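You operate a simulated robot arm through the tools that you are given. There is no shell and no other tool. Be economical: measure what you need, move in short steps, check, and stop when the job is done.

You run a simulated robot arm. Do the job below in one go: nothing can be reset, and whatever is moved stays where it is left.

Task
Brush dye over the cream tile: small green tray if clear, small orange tray if a hairline shows.
Fine: the brush goes back in its stand.

Only the result counts: the job must be done as asked and must still hold three seconds after the hand-in. Knocking over, shifting, dropping, spilling or breaking anything else fails it.

Robot
A 7-joint arm with a two-finger parallel gripper, fixed in place. Base frame: the origin is at the foot of the arm, x ahead of it, y to its left, z up; the work surface is at about z = 0. Readings come in mm, rad, newtons and seconds.
With the tool pointing down near the work surface it reaches from about 220 to 580 mm from the base axis. Its first joint turns from -1.152 to 1.152 rad. Payload 2.5 kg.
The TCP is the grasp point between the finger pads, 23 mm short of the fingertips. In the tool frame z runs along the fingers and y along their closing line. The gripper opens to 94 mm. The fingers are 38 mm wide and 10 mm thick; the gripper's body (54 by 96 mm) begins 39 mm behind the TCP.
Orientation is told as [roll, pitch, yaw] about the base's x, y, z axes, in that order, counted from this pose: with the fingers straight down and closing along the base's y, the tool's x points along the base's -x, its y along +y and its z along -z.

Tools
- The arm moves only by the tool move_arm. Its argument "motion" is a list that holds one entry, the list of rows, each a list of 7 numbers: the shift along the tool's x, y, z in units of 25 mm (1.0 is 25 mm), then the turn, a rotation vector about the tool's x, y, z in units of 4 degrees (1.0 is 4 degrees), then the opening in per cent of the stroke, from 0 (shut) to 100 (fully open). In form: [[[tx, ty, tz, ax, ay, az, hand], ...]]. A call has 1 to 20 rows; each row shifts and turns the commanded pose from where the row before left it, along the tool's axes as they then stand. A call with a number of a shift or a turn outside -1 to 1 is refused whole. Each row takes 0.2 s and may step no farther than 50 mm and 0.15 rad from the row before; otherwise, or with a gripper value out of range, the whole call is refused. A pose out of reach is approached as far as the arm can. The call stops where the force on the tool passes 40 N (or 10 N more than at its start, if that is more) or the arm is blocked; 0.2 s more then pass. Each finger travels about 108 mm/s and halts on what it meets, pressing with about 43 N; the grip force reading is that of the motor and also rises with nothing between the fingers. The clock runs only during rows and for 0.2 s after the last one: add rows that do not move to give the fingers time. It gives the time, the measured TCP pose, the force on the tool (base axes), the opening and the grip force at its end, in the units of the frame above (readings bear some noise), and new pictures: "show" is both (left out), scene, wrist or none.
- Cameras (640 x 400 px; columns grow to the right, rows downward): "scene" is fixed at [120.6, -402.3, 561.1]; the picture's right is [0.83, -0.56, 0.00], its down [-0.23, -0.34, -0.91] and it looks along [0.51, 0.76, -0.41] (base axes); focal length 280 px, centre (320, 200). "wrist" rides on the gripper at [-39, 0, -44] in the tool frame; the picture's right is [0.00, -1.00, 0.00], its down [0.97, 0.00, -0.24] and it looks along [0.24, 0.00, 0.97] (tool axes); focal length 218 px, centre (320, 200). There is no depth. A picture from a camera that has moved, and an enlarged one, comes with that camera's place and axes in the base frame and with its lens.
- enlarge(camera, box): a new picture of the part [left, top, right, bottom] of that camera's present view, enlarged. The clock stands still meanwhile.
- close_job(): hands the job in; it is judged then, once.

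Work in short steps. Places have to be worked out from the pictures, the camera data and where the tool is seen: move nearer, look again, correct. Check each grasp and each placing, and mend what went wrong. You have 120 turns and 150 pictures in all, those below and enlarged ones among them. Open the gripper and draw the arm clear of the work before you hand the job in, unless the task says otherwise; then end with one line.

The tools are called by a JSON object that holds its "method" and its "body". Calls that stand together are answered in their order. move_arm: Moves the arm, as the interface text tells. Its arguments: {"type":"object","properties":{"motion":{"type":"array"},"show":{"type":"string","enum":["both","scene","wrist","none"]}},"required":["motion"]} The other tools are called the same way: enlarge (camera, box) takes an enlarged picture of a part of a camera's view; close_job () hands the job in.

At the start:

```text
time_s: 0.0
ee_pos: [251.1, 239.9, 415.4]
tcp_rot: [0.002, 0.0, -0.002]
ft_force: [0.0, 0.0, 0.2]
grip_width: 94.3
gripper_force: 0.0
```

scene: 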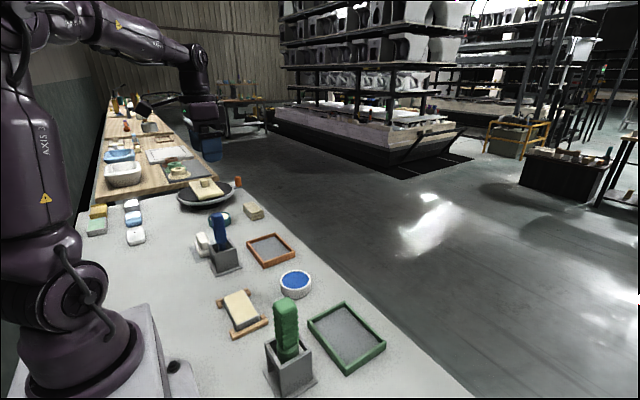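
wrist: 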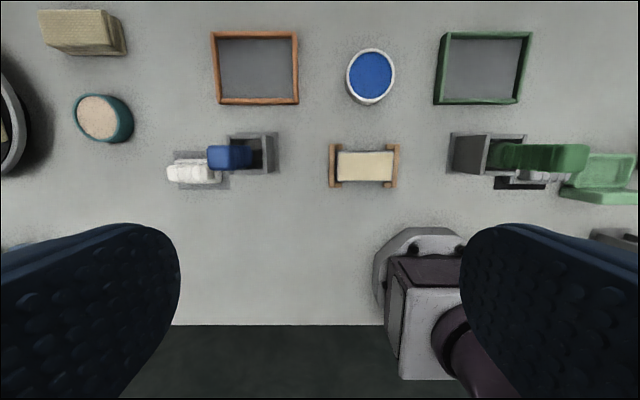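

I start by looking closely at the tile, the two stands and the trays.

{"method": "enlarge", "body": {"camera": "scene", "box": [180, 180, 400, 400]}}

{"method": "enlarge", "body": {"camera": "wrist", "box": [140, 10, 640, 220]}}

```text
1.82 times, centred on (290, 290) of scene
camera zoom: at [120.6, -402.3, 561.1], right [0.83, -0.56, 0.0], down [-0.23, -0.34, -0.91], along [0.51, 0.76, -0.41], focal length 509 px, centre (374, 36)
```

zoom: 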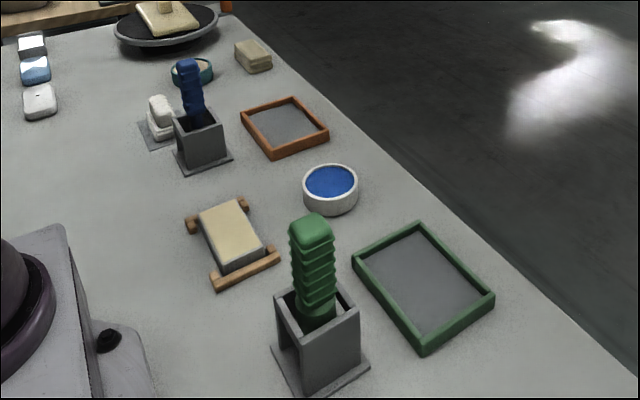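

```text
1.28 times, centred on (390, 115) of wrist
camera zoom: at [291.5, 239.7, 457.6], right [0.0, -1.0, 0.0], down [-0.97, 0.0, 0.24], along [-0.24, 0.0, -0.97], focal length 279 px, centre (230, 309)
```

zoom: 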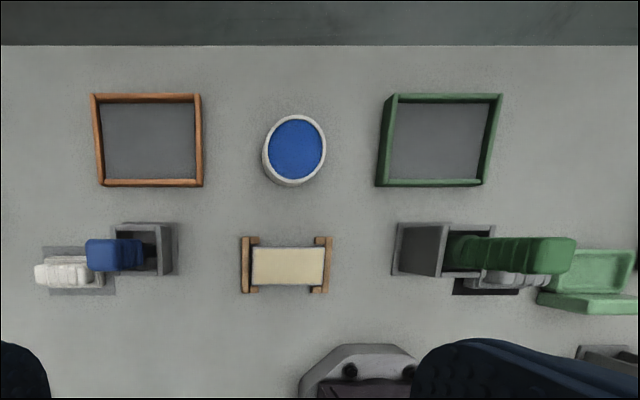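

The tile sits on a small wooden rack near (253,150), dye dish near (412,149); two stands hold handled tools. I move over toward the green one to see what it is, and look for other trays.

{"method": "move_arm", "body": {"motion": [[[-0.5, -1, 0, 0, 0, 0, 100], [-0.5, -1, 0, 0, 0, 0, 100], [-0.5, -1, 0, 0, 0, 0, 100], [-0.5, -1, 0, 0, 0, 0, 100], [0, -1, 0, 0, 0, 0, 100], [0, -1, 0, 0, 0, 0, 100], [0, -1, 0, 0, 0, 0, 100], [0, -1, 0, 0, 0, 0, 100], [0, -1, 0, 0, 0, 0, 100], [0, -1, 0, 0, 0, 0, 100]]]}}

{"method": "enlarge", "body": {"camera": "scene", "box": [80, 160, 280, 285]}}

```text
time_s: 2.2
ee_pos: [299.6, -10.3, 411.9]
tcp_rot: [0.001, 0.001, 0.001]
ft_force: [0.9, 0.9, 0.0]
grip_width: 94.2
gripper_force: 0.0
camera wrist: at [341.0, -9.6, 455.8], right [0.0, -1.0, 0.0], down [-0.97, 0.0, 0.24], along [-0.24, 0.0, -0.97], focal length 218 px, centre (320, 200)
```

scene: 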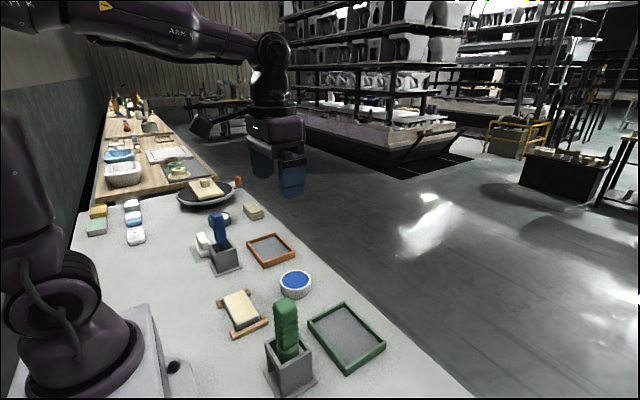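
wrist: 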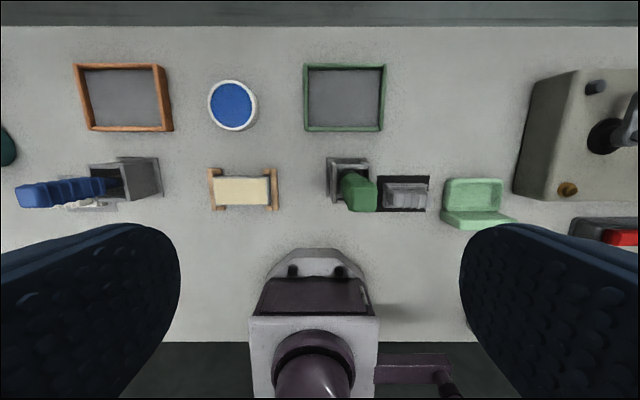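

```text
3.20 times, centred on (180, 222) of scene
camera zoom: at [120.6, -402.3, 561.1], right [0.83, -0.56, 0.0], down [-0.23, -0.34, -0.91], along [0.51, 0.76, -0.41], focal length 895 px, centre (768, 128)
```

zoom: 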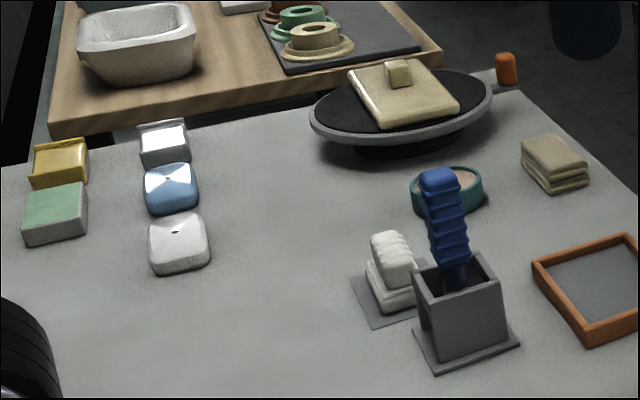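

Next to each stand lies a sample-like piece (white by blue, grey by green); I look closely at these.

{"method": "enlarge", "body": {"camera": "wrist", "box": [310, 140, 530, 240]}}

{"method": "enlarge", "body": {"camera": "scene", "box": [180, 200, 260, 280]}}

{"method": "enlarge", "body": {"camera": "scene", "box": [210, 280, 330, 400]}}

{"method": "enlarge", "body": {"camera": "wrist", "box": [190, 140, 300, 230]}}

```text
2.91 times, centred on (420, 190) of wrist
camera zoom: at [341.0, -9.6, 455.8], right [0.0, -1.0, 0.0], down [-0.97, 0.0, 0.24], along [-0.24, 0.0, -0.97], focal length 635 px, centre (29, 229)
```

zoom: 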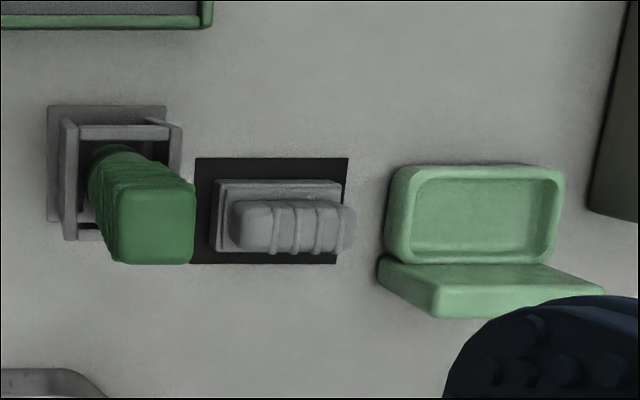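

```text
5.00 times, centred on (220, 240) of scene
camera zoom: at [120.6, -402.3, 561.1], right [0.83, -0.56, 0.0], down [-0.23, -0.34, -0.91], along [0.51, 0.76, -0.41], focal length 1399 px, centre (820, 0)
```

zoom: 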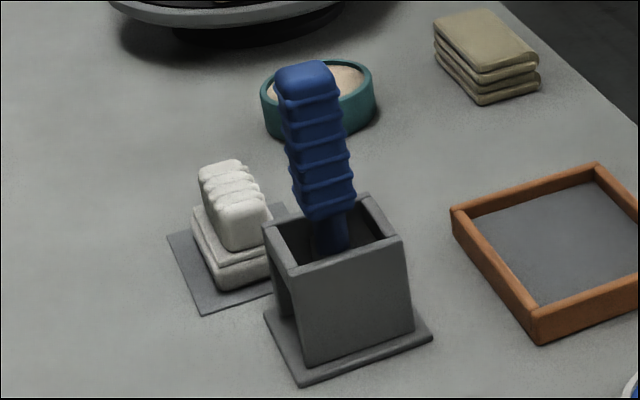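

```text
3.33 times, centred on (270, 340) of scene
camera zoom: at [120.6, -402.3, 561.1], right [0.83, -0.56, 0.0], down [-0.23, -0.34, -0.91], along [0.51, 0.76, -0.41], focal length 933 px, centre (487, -267)
```

zoom: 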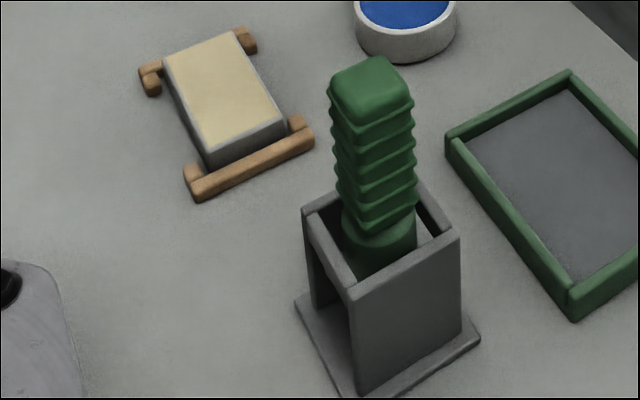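

```text
4.44 times, centred on (245, 185) of wrist
camera zoom: at [341.0, -9.6, 455.8], right [0.0, -1.0, 0.0], down [-0.97, 0.0, 0.24], along [-0.24, 0.0, -0.97], focal length 970 px, centre (653, 267)
```

zoom: 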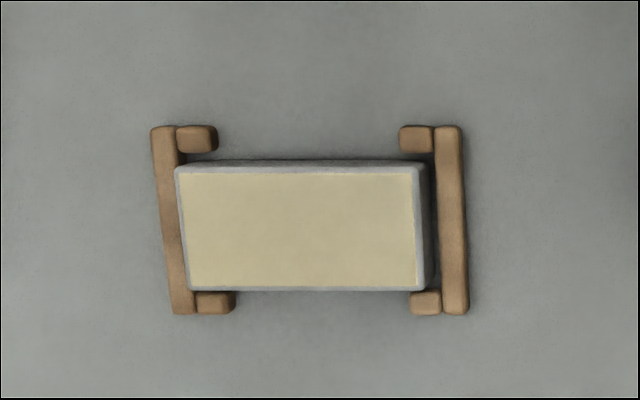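

I zoom deeper into the stands' openings to see the tool heads.

{"method": "enlarge", "body": {"camera": "scene", "box": [255, 325, 325, 400]}}

{"method": "enlarge", "body": {"camera": "scene", "box": [200, 230, 245, 280]}}

```text
5.33 times, centred on (290, 362) of scene
camera zoom: at [120.6, -402.3, 561.1], right [0.83, -0.56, 0.0], down [-0.23, -0.34, -0.91], along [0.51, 0.76, -0.41], focal length 1492 px, centre (480, -667)
```

zoom: 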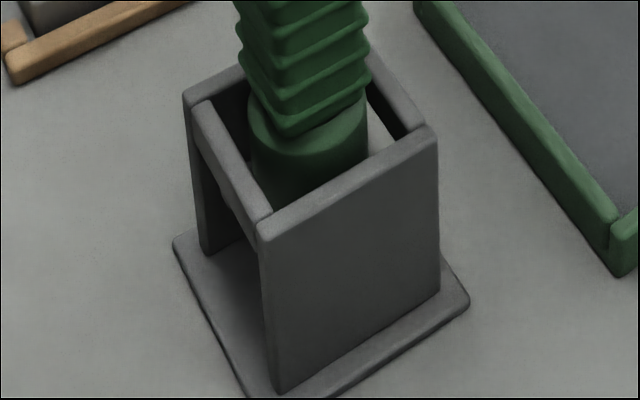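

```text
8.00 times, centred on (222, 255) of scene
camera zoom: at [120.6, -402.3, 561.1], right [0.83, -0.56, 0.0], down [-0.23, -0.34, -0.91], along [0.51, 0.76, -0.41], focal length 2239 px, centre (1100, -240)
```

zoom: 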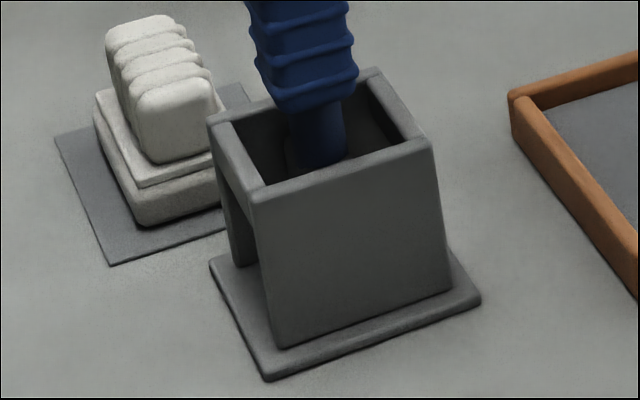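

Green handle triangulates to top at (276,-62,198), ~31 mm square, stand top z≈88. The stand hides the heads, so I'll lift it a bit and look; first hover above.

{"method": "move_arm", "body": {"motion": [[[0.31, -0.7, 0, 0, 0, 0, 100], [0.31, -0.7, 0, 0, 0, 0, 100], [0.3, -0.67, 0, 0, 0, 0, 100], [0, 0, 1, 0, 0, 0, 100], [0, 0, 1, 0, 0, 0, 100], [0, 0, 1, 0, 0, 0, 100], [0, 0, 1, 0, 0, 0, 100], [0, 0, 1, 0, 0, 0, 100], [0, 0, 1, 0, 0, 0, 100], [0, 0, 0, 0, 0, 0, 100]]]}}

```text
time_s: 4.4
ee_pos: [279.1, -61.9, 264.7]
tcp_rot: [0.0, 0.001, -0.001]
ft_force: [-0.2, 0.0, -0.2]
grip_width: 93.9
gripper_force: 0.0
camera wrist: at [319.2, -61.3, 306.8], right [0.0, -1.0, 0.0], down [-0.97, 0.0, 0.24], along [-0.24, 0.0, -0.97], focal length 218 px, centre (320, 200)
```

scene: 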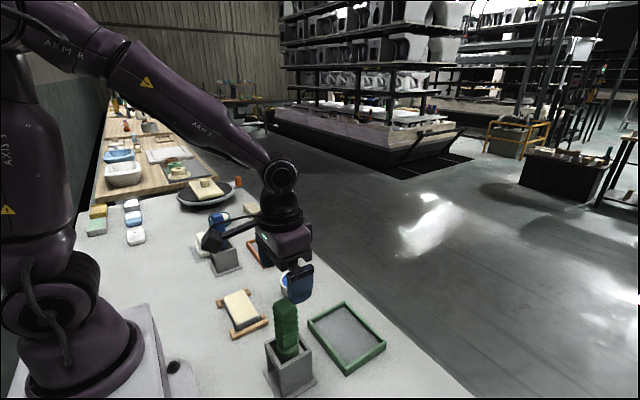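
wrist: 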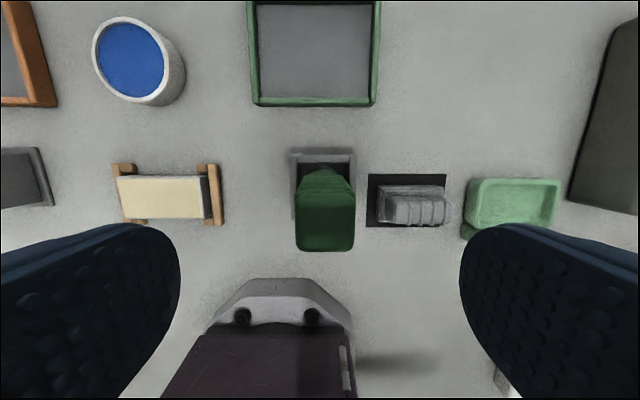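

Handle top at ≈(277.5,-63,198), aligned. I go down to z≈172 and grip.

{"method": "move_arm", "body": {"motion": [[[0.07, -0.05, 1, 0, 0, 0, 100], [0, 0, 1, 0, 0, 0, 100], [0, 0, 1, 0, 0, 0, 100], [0, 0, 0.72, 0, 0, 0, 100], [0, 0, 0, 0, 0, 0, 60], [0, 0, 0, 0, 0, 0, 20], [0, 0, 0, 0, 0, 0, 20], [0, 0, 0, 0, 0, 0, 20]]]}}

```text
time_s: 6.2
ee_pos: [276.3, -63.6, 170.2]
tcp_rot: [0.001, 0.0, 0.001]
ft_force: [-1.1, 0.6, 0.4]
grip_width: 33.8
gripper_force: 43.1
camera wrist: at [317.1, -62.5, 213.7], right [0.0, -1.0, 0.0], down [-0.97, 0.0, 0.24], along [-0.24, 0.0, -0.97], focal length 218 px, centre (320, 200)
```

scene: 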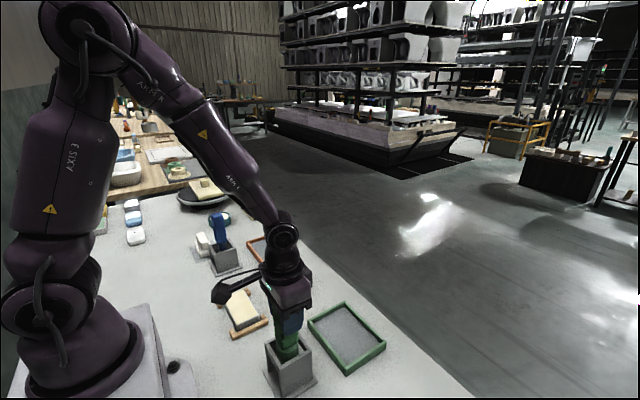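
wrist: 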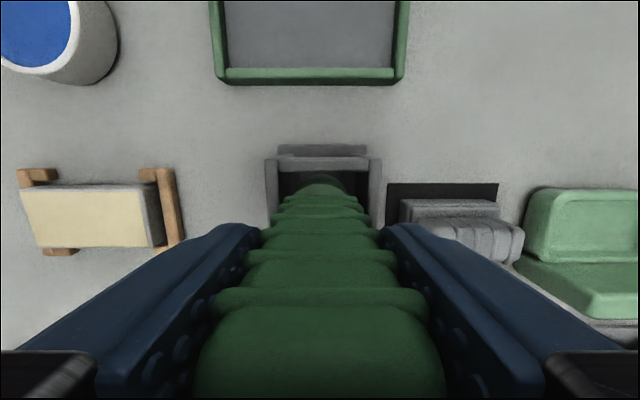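

Gripped (33.8 mm). Lift straight 100 mm and look at the head.

{"method": "move_arm", "body": {"motion": [[[0, 0, -0.5, 0, 0, 0, 20], [0, 0, -0.8, 0, 0, 0, 20], [0, 0, -0.9, 0, 0, 0, 20], [0, 0, -0.9, 0, 0, 0, 20], [0, 0, -0.9, 0, 0, 0, 20], [0, 0, 0, 0, 0, 0, 20]]]}}

{"method": "enlarge", "body": {"camera": "scene", "box": [240, 260, 340, 400]}}

```text
time_s: 7.6
ee_pos: [276.3, -64.9, 270.4]
tcp_rot: [-0.001, -0.001, 0.001]
ft_force: [0.1, -0.3, -2.0]
grip_width: 34.1
gripper_force: 42.8
camera wrist: at [317.0, -63.8, 313.8], right [0.0, -1.0, 0.0], down [-0.97, 0.0, 0.24], along [-0.24, 0.0, -0.97], focal length 218 px, centre (320, 200)
```

scene: 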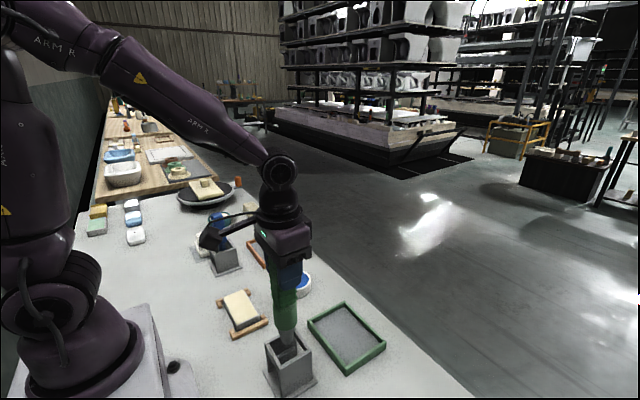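
wrist: 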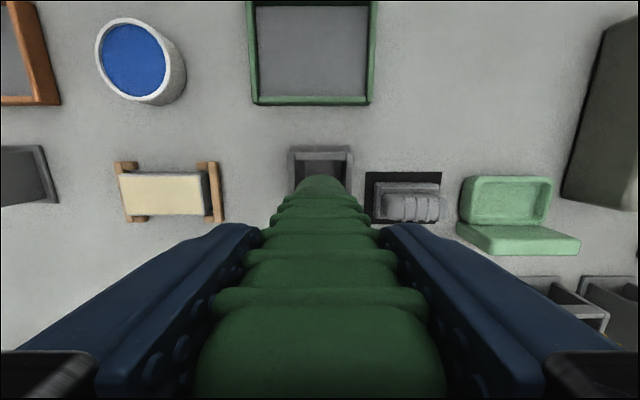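

```text
2.86 times, centred on (290, 330) of scene
camera zoom: at [120.6, -402.3, 561.1], right [0.83, -0.56, 0.0], down [-0.23, -0.34, -0.91], along [0.51, 0.76, -0.41], focal length 800 px, centre (406, -171)
```

zoom: 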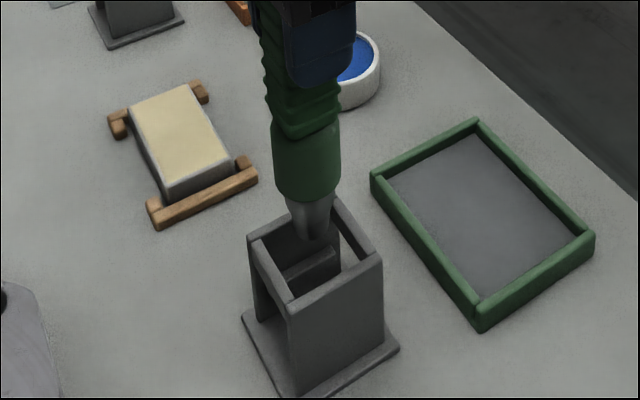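

The head is a grey tapering cone. I zoom in to judge whether it's bristle or a metal tip.

{"method": "enlarge", "body": {"camera": "scene", "box": [260, 310, 320, 370]}}

```text
6.67 times, centred on (290, 340) of scene
camera zoom: at [120.6, -402.3, 561.1], right [0.83, -0.56, 0.0], down [-0.23, -0.34, -0.91], along [0.51, 0.76, -0.41], focal length 1866 px, centre (520, -733)
```

zoom: 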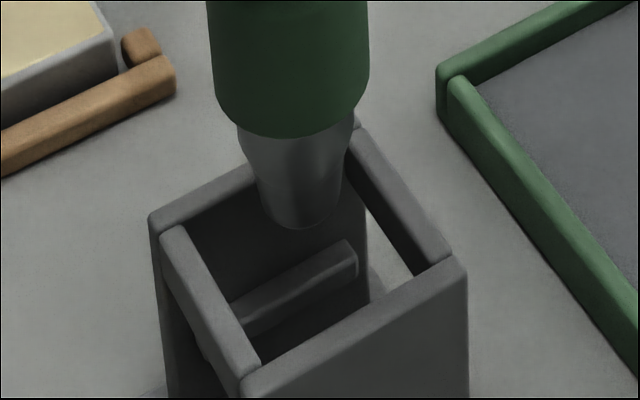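

That's a smooth metal nozzle, not a brush. I lower it straight back into its stand.

{"method": "move_arm", "body": {"motion": [[[0, 0, 0.9, 0, 0, 0, 20], [0, 0, 0.9, 0, 0, 0, 20], [0, 0, 0.9, 0, 0, 0, 20], [0, 0, 0.9, 0, 0, 0, 20], [0, 0, 0.2, 0, 0, 0, 20], [0, 0, 0.2, 0, 0, 0, 20], [0, 0, 0, 0, 0, 0, 20]]], "show": "scene"}}

```text
time_s: 9.2
ee_pos: [276.5, -63.3, 170.0]
tcp_rot: [0.0, 0.0, -0.001]
ft_force: [-0.2, -1.8, -2.6]
grip_width: 33.9
gripper_force: 42.9
```

scene: 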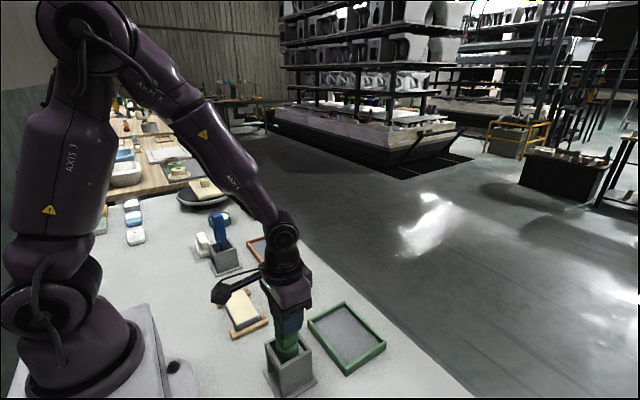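

Same height as when gripped. I open and rise clear.

{"method": "move_arm", "body": {"motion": [[[0, 0, 0, 0, 0, 0, 40], [0, 0, 0, 0, 0, 0, 60], [0, 0, 0, 0, 0, 0, 100], [0, 0, 0, 0, 0, 0, 100], [0, 0, -1, 0, 0, 0, 100], [0, 0, -1, 0, 0, 0, 100], [0, 0, -1, 0, 0, 0, 100], [0, 0, -1, 0, 0, 0, 100], [0, 0, -1, 0, 0, 0, 100], [0, 0, -1, 0, 0, 0, 100], [0, 0, -1, 0, 0, 0, 100], [0, 1, 0, 0, 0, 0, 100], [0, 1, 0, 0, 0, 0, 100], [0, 1, 0, 0, 0, 0, 100], [0, 1, 0, 0, 0, 0, 100], [0, 1, 0, 0, 0, 0, 100], [0, 1, 0, 0, 0, 0, 100], [0, 1, 0, 0, 0, 0, 100], [0, 1, 0, 0, 0, 0, 100]]]}}

{"method": "enlarge", "body": {"camera": "scene", "box": [210, 280, 330, 400]}}

```text
time_s: 13.2
ee_pos: [277.2, 137.5, 344.9]
tcp_rot: [0.001, 0.002, 0.001]
ft_force: [-0.7, -0.6, -0.5]
grip_width: 94.1
gripper_force: 0.1
camera wrist: at [317.7, 137.3, 388.9], right [0.0, -1.0, 0.0], down [-0.97, 0.0, 0.24], along [-0.24, 0.0, -0.97], focal length 218 px, centre (320, 200)
```

scene: 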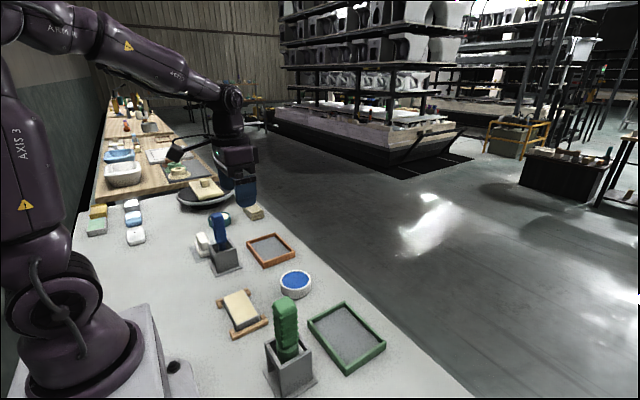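
wrist: 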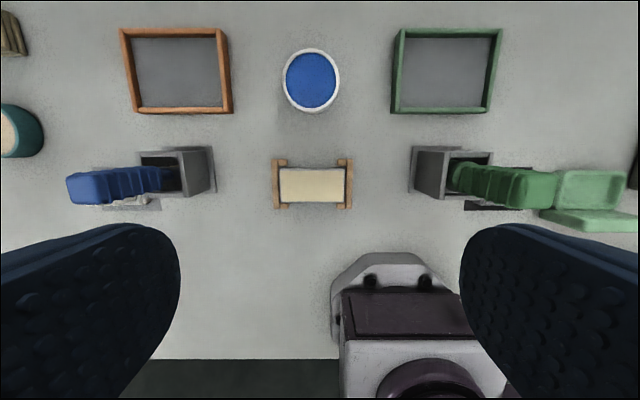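

```text
3.33 times, centred on (270, 340) of scene
camera zoom: at [120.6, -402.3, 561.1], right [0.83, -0.56, 0.0], down [-0.23, -0.34, -0.91], along [0.51, 0.76, -0.41], focal length 933 px, centre (487, -267)
```

zoom: 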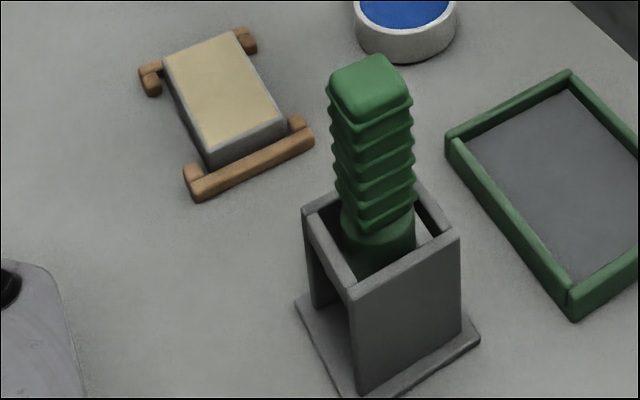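

Green tool is back as it was. Blue handle top triangulates to ≈(278,355,193); I move above it.

{"method": "move_arm", "body": {"motion": [[[0, 1, 0, 0, 0, 0, 100], [0, 1, 0, 0, 0, 0, 100], [0, 1, 0, 0, 0, 0, 100], [0, 1, 0, 0, 0, 0, 100], [0, 1, 0, 0, 0, 0, 100], [0, 1, 0, 0, 0, 0, 100], [0, 1, 0, 0, 0, 0, 100], [0, 1, 0, 0, 0, 0, 100], [0, 0.6, 0, 0, 0, 0, 100], [0, 0, 1, 0, 0, 0, 100], [0, 0, 1, 0, 0, 0, 100], [0, 0, 1, 0, 0, 0, 100], [0, 0, 0, 0, 0, 0, 100]]]}}

```text
time_s: 16.0
ee_pos: [278.0, 353.2, 272.0]
tcp_rot: [-0.001, 0.001, 0.001]
ft_force: [0.1, 0.4, 0.2]
grip_width: 94.1
gripper_force: 0.0
camera wrist: at [318.3, 354.9, 314.7], right [0.0, -1.0, 0.0], down [-0.97, 0.0, 0.24], along [-0.24, 0.0, -0.97], focal length 218 px, centre (320, 200)
```

scene: 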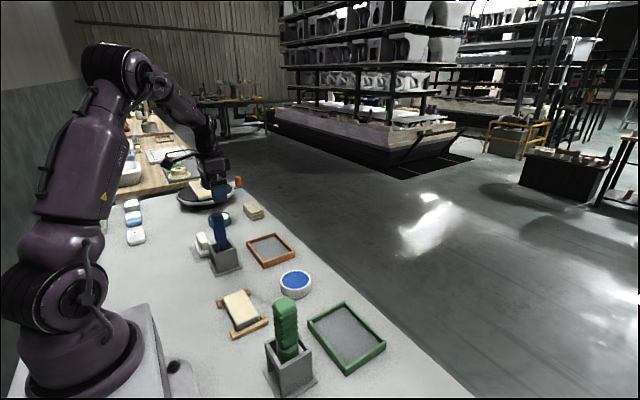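
wrist: 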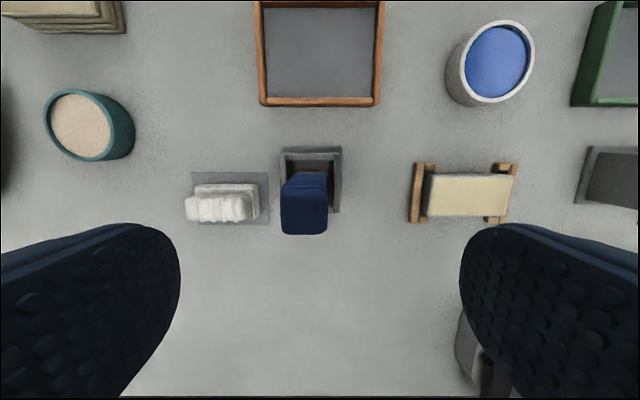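

Refined handle top: ≈(276,363,189), ~27 mm wide. Shift, descend to z≈163 and grip.

{"method": "move_arm", "body": {"motion": [[[0.08, 0.38, 1, 0, 0, 0, 100], [0, 0, 1, 0, 0, 0, 100], [0, 0, 1, 0, 0, 0, 100], [0, 0, 1, 0, 0, 0, 100], [0, 0, 0.36, 0, 0, 0, 60], [0, 0, 0, 0, 0, 0, 20], [0, 0, 0, 0, 0, 0, 15], [0, 0, 0, 0, 0, 0, 15], [0, 0, 0, 0, 0, 0, 15]]]}}

```text
time_s: 18.0
ee_pos: [273.8, 360.6, 162.6]
tcp_rot: [0.002, 0.0, 0.0]
ft_force: [0.1, 3.8, -4.2]
grip_width: 29.8
gripper_force: 43.0
camera wrist: at [313.8, 361.2, 205.8], right [0.0, -1.0, 0.0], down [-0.97, 0.0, 0.24], along [-0.24, 0.0, -0.97], focal length 218 px, centre (320, 200)
```

scene: 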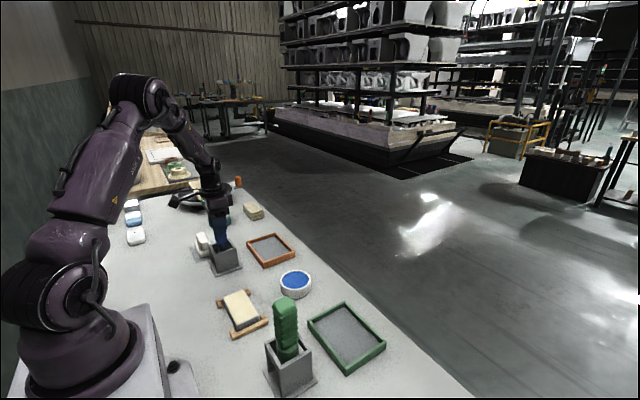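
wrist: 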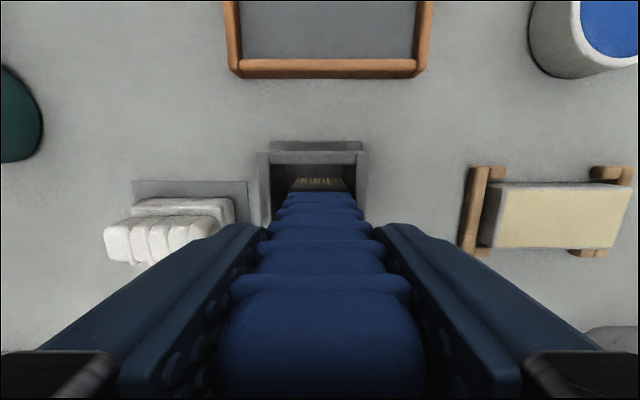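

I can see bristles below the neck: this is the brush. Lift straight up 100 mm.

{"method": "move_arm", "body": {"motion": [[[0, 0, -0.4, 0, 0, 0, 15], [0, 0, -0.8, 0, 0, 0, 15], [0, 0, -0.9, 0, 0, 0, 15], [0, 0, -0.9, 0, 0, 0, 15], [0, 0, -1, 0, 0, 0, 15], [0, 0, 0, 0, 0, 0, 15]]]}}

{"method": "enlarge", "body": {"camera": "scene", "box": [180, 180, 260, 280]}}

{"method": "enlarge", "body": {"camera": "wrist", "box": [220, 120, 420, 245]}}

```text
time_s: 19.4
ee_pos: [274.6, 361.7, 262.4]
tcp_rot: [-0.002, 0.0, 0.0]
ft_force: [0.2, 1.0, -2.6]
grip_width: 29.8
gripper_force: 43.2
camera wrist: at [315.7, 362.4, 305.3], right [0.0, -1.0, 0.0], down [-0.97, 0.0, 0.24], along [-0.24, 0.0, -0.97], focal length 218 px, centre (320, 200)
```

scene: 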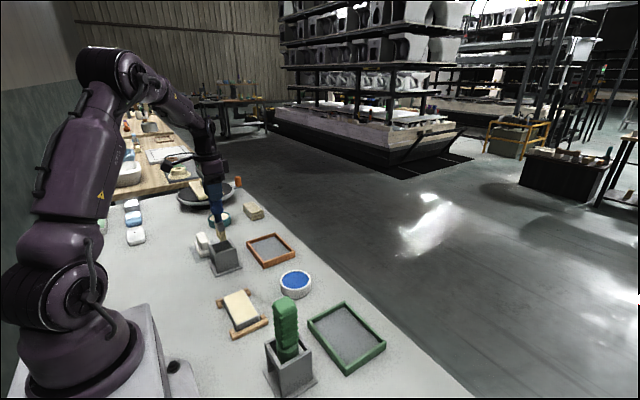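
wrist: 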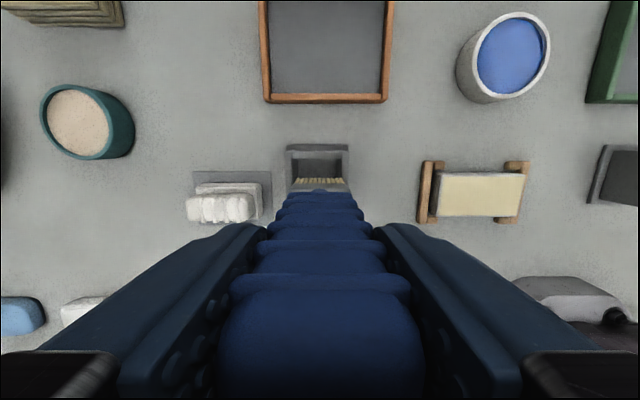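

```text
4.00 times, centred on (220, 230) of scene
camera zoom: at [120.6, -402.3, 561.1], right [0.83, -0.56, 0.0], down [-0.23, -0.34, -0.91], along [0.51, 0.76, -0.41], focal length 1119 px, centre (720, 80)
```

zoom: 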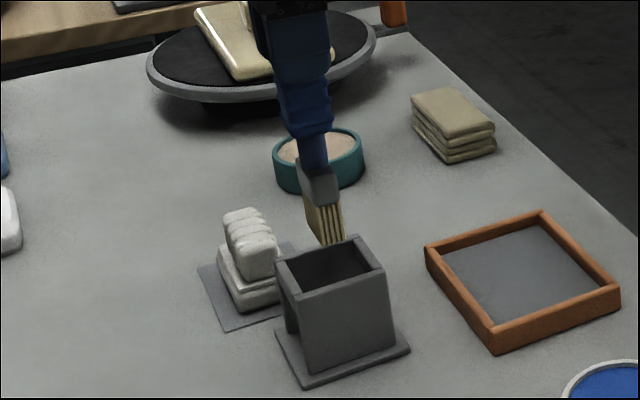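

```text
3.20 times, centred on (320, 182) of wrist
camera zoom: at [315.7, 362.4, 305.3], right [0.0, -1.0, 0.0], down [-0.97, 0.0, 0.24], along [-0.24, 0.0, -0.97], focal length 698 px, centre (320, 256)
```

zoom: 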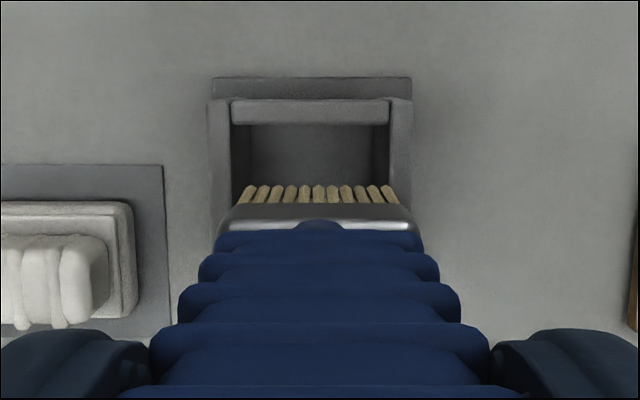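

Flat brush, ~43 mm wide along y, tip ≈155 mm below the TCP. Dye centre ≈(410,150,40), tile top centre ≈(253.5,151,28), ~110×60 mm. I carry the brush over the dish.

{"method": "move_arm", "body": {"motion": [[[0, 0, -1, 0, 0, 0, 15], [-0.6, -0.94, 0, 0, 0, 0, 15], [-0.6, -0.94, 0, 0, 0, 0, 15], [-0.6, -0.94, 0, 0, 0, 0, 15], [-0.6, -0.94, 0, 0, 0, 0, 15], [-0.6, -0.94, 0, 0, 0, 0, 15], [-0.6, -0.94, 0, 0, 0, 0, 15], [-0.6, -0.94, 0, 0, 0, 0, 15], [-0.6, -0.94, 0, 0, 0, 0, 15], [-0.6, -0.94, 0, 0, 0, 0, 15], [0, 0, 1, 0, 0, 0, 15], [0, 0, 1, 0, 0, 0, 15], [0, 0, 0, 0, 0, 0, 15]]]}}

{"method": "enlarge", "body": {"camera": "scene", "box": [240, 200, 350, 310]}}

{"method": "enlarge", "body": {"camera": "wrist", "box": [220, 80, 420, 245]}}

```text
time_s: 22.2
ee_pos: [410.2, 146.8, 236.9]
tcp_rot: [0.001, 0.001, 0.0]
ft_force: [-0.4, 0.2, -2.3]
grip_width: 29.8
gripper_force: 42.9
camera wrist: at [449.8, 147.9, 280.2], right [0.0, -1.0, 0.0], down [-0.97, 0.0, 0.24], along [-0.24, 0.0, -0.97], focal length 218 px, centre (320, 200)
```

scene: 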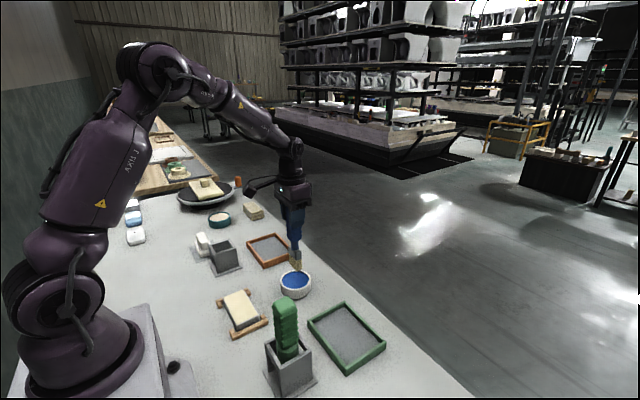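
wrist: 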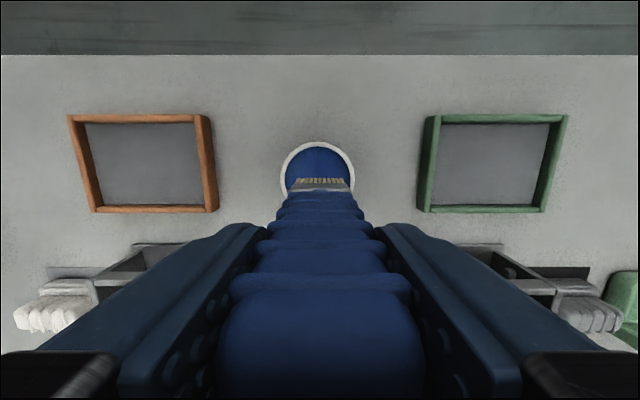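

```text
3.64 times, centred on (295, 255) of scene
camera zoom: at [120.6, -402.3, 561.1], right [0.83, -0.56, 0.0], down [-0.23, -0.34, -0.91], along [0.51, 0.76, -0.41], focal length 1018 px, centre (411, 0)
```

zoom: 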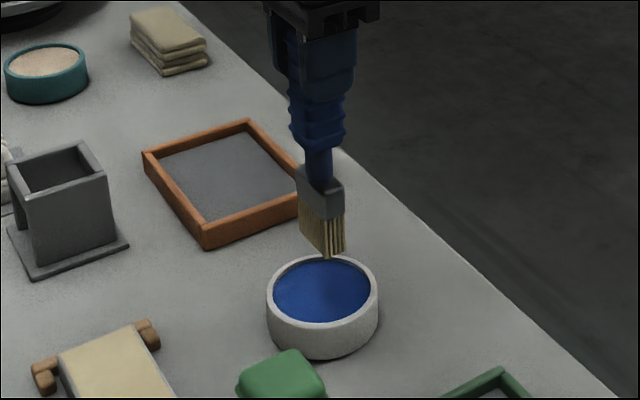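

```text
2.42 times, centred on (320, 162) of wrist
camera zoom: at [449.8, 147.9, 280.2], right [0.0, -1.0, 0.0], down [-0.97, 0.0, 0.24], along [-0.24, 0.0, -0.97], focal length 529 px, centre (320, 291)
```

zoom: 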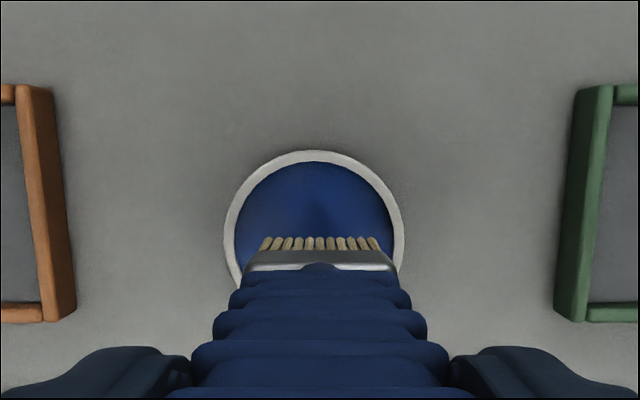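

Brush tip is over the dish, ~3 mm off in y. I correct and lower it into the dye.

{"method": "move_arm", "body": {"motion": [[[0, 0.13, 0.8, 0, 0, 0, 15], [0, 0, 0.6, 0, 0, 0, 15], [0, 0, 0.4, 0, 0, 0, 15], [0, 0, 0.3, 0, 0, 0, 15], [0, 0, 0, 0, 0, 0, 15], [0, 0, 0, 0, 0, 0, 15]]], "show": "none"}}

{"method": "enlarge", "body": {"camera": "scene", "box": [250, 230, 340, 310]}}

```text
time_s: 23.4
ee_pos: [410.2, 151.6, 185.2]
tcp_rot: [-0.002, -0.003, 0.0]
ft_force: [-1.5, -0.8, 3.4]
grip_width: 29.8
gripper_force: 42.6
stopped in row 5: the force on the tool passed its limit (the readings are from after the stop); the commanded pose is now the measured one
```

```text
5.00 times, centred on (295, 270) of scene
camera zoom: at [120.6, -402.3, 561.1], right [0.83, -0.56, 0.0], down [-0.23, -0.34, -0.91], along [0.51, 0.76, -0.41], focal length 1399 px, centre (445, -150)
```

zoom: 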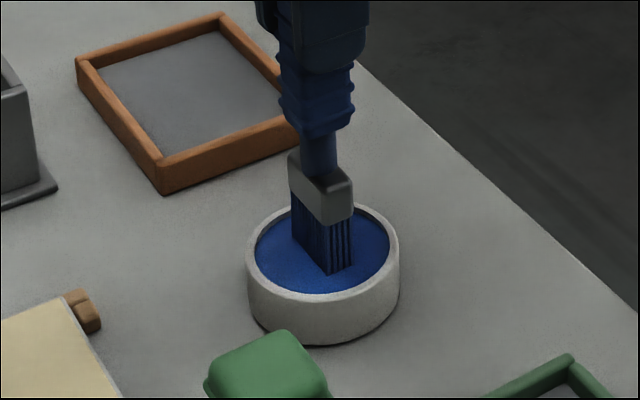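

Bristles are blue now; contact at TCP z≈185. Lift and move over the tile centre, stopping ~25 mm above it.

{"method": "move_arm", "body": {"motion": [[[0, 0, -1, 0, 0, 0, 15], [0, 0, -1, 0, 0, 0, 15], [0, 0, -0.6, 0, 0, 0, 15], [0, 0, 0, 0, 0, 0, 15], [1, 0, 0, 0, 0, 0, 15], [1, 0, 0, 0, 0, 0, 15], [1, 0, 0, 0, 0, 0, 15], [1, 0, 0, 0, 0, 0, 15], [1, 0, 0, 0, 0, 0, 15], [1, 0, 0, 0, 0, 0, 15], [0.28, 0, 0, 0, 0, 0, 15], [0, 0, 1, 0, 0, 0, 15], [0, 0, 0.8, 0, 0, 0, 15], [0, 0, 0, 0, 0, 0, 15]]], "show": "wrist"}}

{"method": "enlarge", "body": {"camera": "scene", "box": [190, 240, 290, 350]}}

{"method": "enlarge", "body": {"camera": "wrist", "box": [200, 120, 440, 270]}}

```text
time_s: 26.4
ee_pos: [255.3, 152.6, 205.3]
tcp_rot: [0.001, -0.002, 0.0]
ft_force: [-0.1, 0.4, -2.3]
grip_width: 29.9
gripper_force: 43.2
camera wrist: at [295.6, 153.3, 248.6], right [0.0, -1.0, 0.0], down [-0.97, 0.0, 0.24], along [-0.24, 0.0, -0.97], focal length 218 px, centre (320, 200)
```

wrist: 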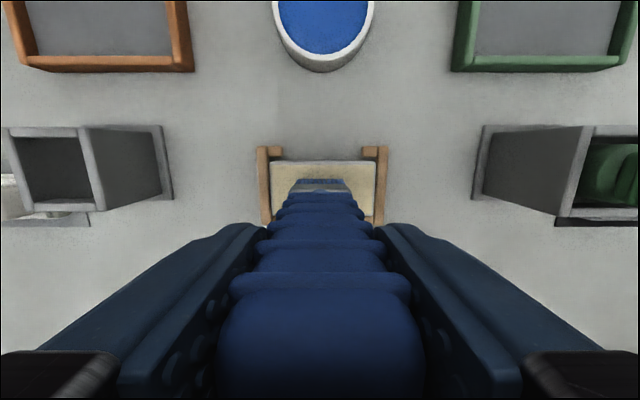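

```text
3.64 times, centred on (240, 295) of scene
camera zoom: at [120.6, -402.3, 561.1], right [0.83, -0.56, 0.0], down [-0.23, -0.34, -0.91], along [0.51, 0.76, -0.41], focal length 1018 px, centre (611, -146)
```

zoom: 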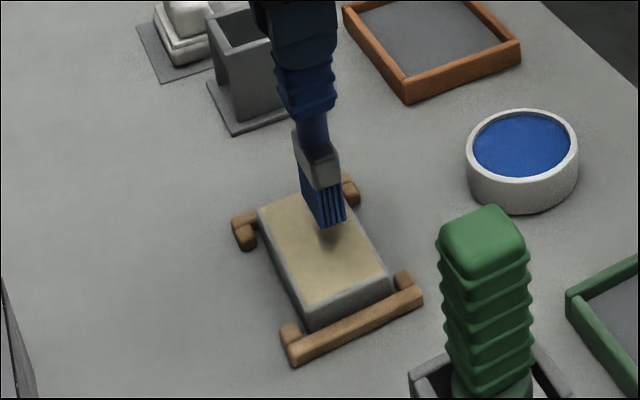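

```text
2.67 times, centred on (320, 195) of wrist
camera zoom: at [295.6, 153.3, 248.6], right [0.0, -1.0, 0.0], down [-0.97, 0.0, 0.24], along [-0.24, 0.0, -0.97], focal length 582 px, centre (320, 213)
```

zoom: 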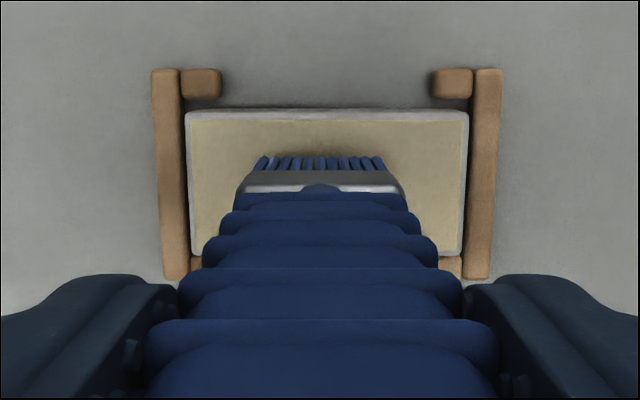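

Tile spans x 224–281, y 97–205. I lower to just above the expected contact (TCP z≈174.5) at the centre and check.

{"method": "move_arm", "body": {"motion": [[[0.05, -0.04, 0.8, 0, 0, 0, 15], [0, 0, 0.3, 0, 0, 0, 15], [0, 0, 0.12, 0, 0, 0, 15], [0, 0, 0, 0, 0, 0, 15]]], "show": "none"}}

{"method": "enlarge", "body": {"camera": "scene", "box": [190, 240, 290, 350]}}

```text
time_s: 27.0
ee_pos: [254.9, 152.4, 182.3]
tcp_rot: [0.0, -0.003, -0.001]
ft_force: [-1.9, -1.0, 8.8]
grip_width: 29.8
gripper_force: 43.2
stopped in row 3: the force on the tool passed its limit (the readings are from after the stop); the commanded pose is now the measured one
```

```text
3.64 times, centred on (240, 295) of scene
camera zoom: at [120.6, -402.3, 561.1], right [0.83, -0.56, 0.0], down [-0.23, -0.34, -0.91], along [0.51, 0.76, -0.41], focal length 1018 px, centre (611, -146)
```

zoom: 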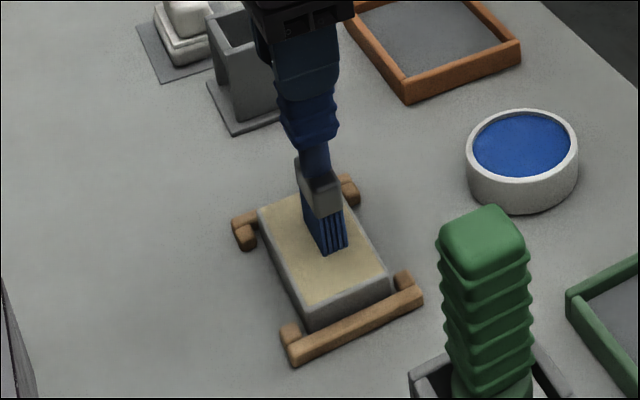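

Contact at TCP z≈182 with ~10 N. I ease off a touch and stroke along x within the tile, then look.

{"method": "move_arm", "body": {"motion": [[[0, 0, -0.03, 0, 0, 0, 15], [-0.4, 0, 0, 0, 0, 0, 15], [-0.45, 0, 0, 0, 0, 0, 15], [0.5, 0, 0, 0, 0, 0, 15], [0.5, 0, 0, 0, 0, 0, 15], [0.5, 0, 0, 0, 0, 0, 15], [0.3, 0, 0, 0, 0, 0, 15], [0, 0, 0, 0, 0, 0, 15]]], "show": "none"}}

{"method": "enlarge", "body": {"camera": "scene", "box": [190, 240, 290, 350]}}

```text
time_s: 28.8
ee_pos: [230.7, 152.3, 183.9]
tcp_rot: [0.0, -0.004, 0.0]
ft_force: [-0.3, -0.5, -1.5]
grip_width: 30.0
gripper_force: 43.0
```

```text
3.64 times, centred on (240, 295) of scene
camera zoom: at [120.6, -402.3, 561.1], right [0.83, -0.56, 0.0], down [-0.23, -0.34, -0.91], along [0.51, 0.76, -0.41], focal length 1018 px, centre (611, -146)
```

zoom: 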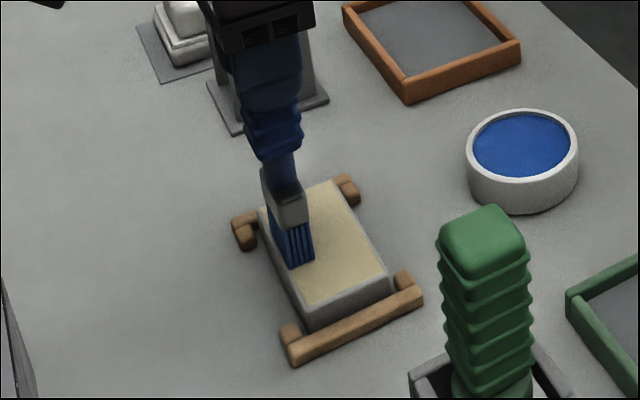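

Little contact and no mark yet. Lower ~1.2 mm and stroke back across.

{"method": "move_arm", "body": {"motion": [[[0, 0, 0.05, 0, 0, 0, 15], [-0.4, 0, 0, 0, 0, 0, 15], [-0.4, 0, 0, 0, 0, 0, 15], [-0.4, 0, 0, 0, 0, 0, 15], [-0.4, 0, 0, 0, 0, 0, 15], [0, 0, 0, 0, 0, 0, 15]]], "show": "none"}}

{"method": "enlarge", "body": {"camera": "scene", "box": [190, 240, 290, 350]}}

```text
time_s: 29.4
ee_pos: [238.1, 154.1, 181.2]
tcp_rot: [-0.001, 0.001, 0.0]
ft_force: [-1.3, -1.7, 8.6]
grip_width: 29.5
gripper_force: 42.6
stopped in row 3: the force on the tool passed its limit (the readings are from after the stop); the commanded pose is now the measured one
```

```text
3.64 times, centred on (240, 295) of scene
camera zoom: at [120.6, -402.3, 561.1], right [0.83, -0.56, 0.0], down [-0.23, -0.34, -0.91], along [0.51, 0.76, -0.41], focal length 1018 px, centre (611, -146)
```

zoom: 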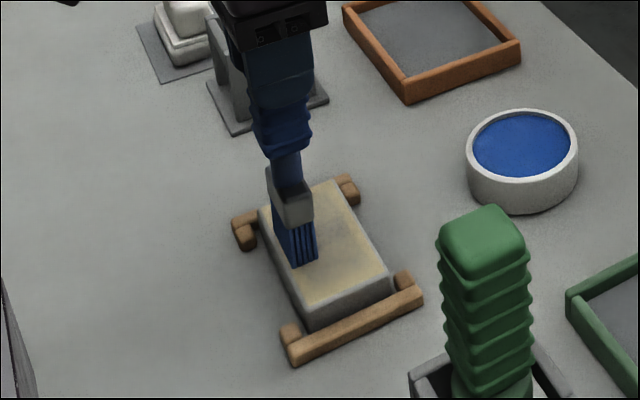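

The tile centre seems to darken slightly: progress. Contact is stiff, so I ease up 0.5 mm and keep stroking in x.

{"method": "move_arm", "body": {"motion": [[[0, 0, -0.03, 0, 0, 0, 15], [-0.5, 0, 0, 0, 0, 0, 15], [-0.5, 0, 0, 0, 0, 0, 15], [-0.5, 0, 0, 0, 0, 0, 15], [0, 0, 0, 0, 0, 0, 15]]], "show": "none"}}

{"method": "enlarge", "body": {"camera": "scene", "box": [190, 240, 290, 350]}}

```text
time_s: 30.6
ee_pos: [276.8, 153.9, 182.3]
tcp_rot: [-0.001, 0.0, -0.001]
ft_force: [0.0, 1.1, -1.4]
grip_width: 29.6
gripper_force: 42.7
```

```text
3.64 times, centred on (240, 295) of scene
camera zoom: at [120.6, -402.3, 561.1], right [0.83, -0.56, 0.0], down [-0.23, -0.34, -0.91], along [0.51, 0.76, -0.41], focal length 1018 px, centre (611, -146)
```

zoom: 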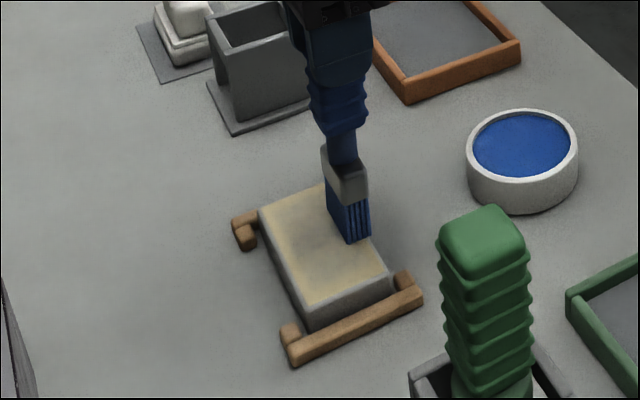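

A wash is appearing in the middle. I continue with light strokes at y≈182, lowering 0.3 mm.

{"method": "move_arm", "body": {"motion": [[[0.2, 0.6, 0, 0, 0, 0, 15], [0, 0.55, 0.01, 0, 0, 0, 15], [0.5, 0, 0, 0, 0, 0, 15], [0.5, 0, 0, 0, 0, 0, 15], [0.5, 0, 0, 0, 0, 0, 15], [0, -0.2, 0, 0, 0, 0, 15], [-0.5, 0, 0, 0, 0, 0, 15], [-0.5, 0, 0, 0, 0, 0, 15], [-0.5, 0, 0, 0, 0, 0, 15], [0, 0, 0, 0, 0, 0, 15]]], "show": "none"}}

{"method": "enlarge", "body": {"camera": "scene", "box": [190, 240, 290, 350]}}

```text
time_s: 32.8
ee_pos: [271.6, 179.9, 181.6]
tcp_rot: [-0.001, 0.002, 0.0]
ft_force: [-11.6, 1.2, 27.0]
grip_width: 29.7
gripper_force: 42.9
```

```text
3.64 times, centred on (240, 295) of scene
camera zoom: at [120.5, -402.3, 561.1], right [0.83, -0.56, 0.0], down [-0.23, -0.34, -0.91], along [0.51, 0.76, -0.41], focal length 1018 px, centre (611, -146)
```

zoom: 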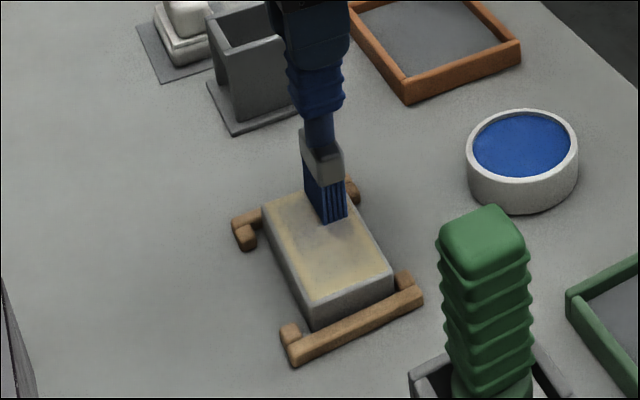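

Force rose to ~29 N and the tile nudged a few mm in the rack; I lighten and work toward the y≈120 side.

{"method": "move_arm", "body": {"motion": [[[0.2, 0, -0.03, 0, 0, 0, 15], [0, -0.8, 0, 0, 0, 0, 15], [0, -0.8, 0, 0, 0, 0, 15], [0, -0.75, 0, 0, 0, 0, 15], [0.5, 0, 0, 0, 0, 0, 15], [0.5, 0, 0, 0, 0, 0, 15], [0.4, 0, 0, 0, 0, 0, 15], [0, 0, 0, 0, 0, 0, 15]]], "show": "none"}}

{"method": "enlarge", "body": {"camera": "scene", "box": [190, 240, 290, 350]}}

```text
time_s: 34.6
ee_pos: [229.6, 119.1, 181.9]
tcp_rot: [-0.001, 0.002, 0.003]
ft_force: [-1.1, 0.5, -1.8]
grip_width: 29.5
gripper_force: 42.9
```

```text
3.64 times, centred on (240, 295) of scene
camera zoom: at [120.6, -402.3, 561.1], right [0.83, -0.56, 0.0], down [-0.23, -0.34, -0.91], along [0.51, 0.76, -0.41], focal length 1018 px, centre (611, -146)
```

zoom: 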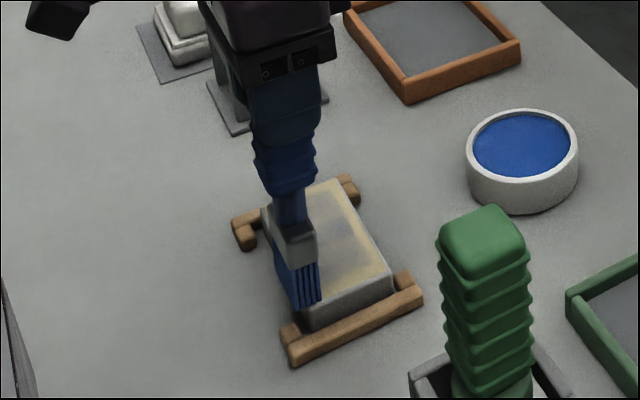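

Now stroke back along x at y≈119, a hair lower.

{"method": "move_arm", "body": {"motion": [[[-0.2, 0, 0.02, 0, 0, 0, 15], [-0.5, 0, 0, 0, 0, 0, 15], [-0.5, 0, 0, 0, 0, 0, 15], [-0.6, 0, 0, 0, 0, 0, 15], [0, 0.6, 0, 0, 0, 0, 15], [0.5, 0, 0, 0, 0, 0, 15], [0.5, 0, 0, 0, 0, 0, 15], [0.6, 0, 0, 0, 0, 0, 15], [0, 0, 0, 0, 0, 0, 15]]], "show": "none"}}

{"method": "enlarge", "body": {"camera": "scene", "box": [190, 240, 290, 350]}}

```text
time_s: 36.6
ee_pos: [237.8, 133.3, 182.1]
tcp_rot: [-0.002, 0.003, 0.001]
ft_force: [-0.7, -0.5, -1.5]
grip_width: 29.6
gripper_force: 42.9
```

```text
3.64 times, centred on (240, 295) of scene
camera zoom: at [120.6, -402.3, 561.1], right [0.83, -0.56, 0.0], down [-0.23, -0.34, -0.91], along [0.51, 0.76, -0.41], focal length 1018 px, centre (611, -146)
```

zoom: 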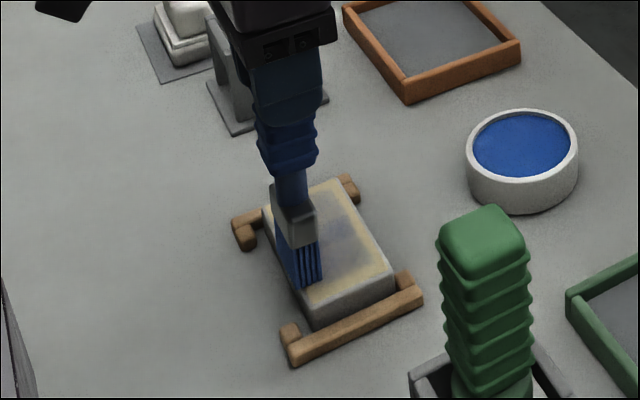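

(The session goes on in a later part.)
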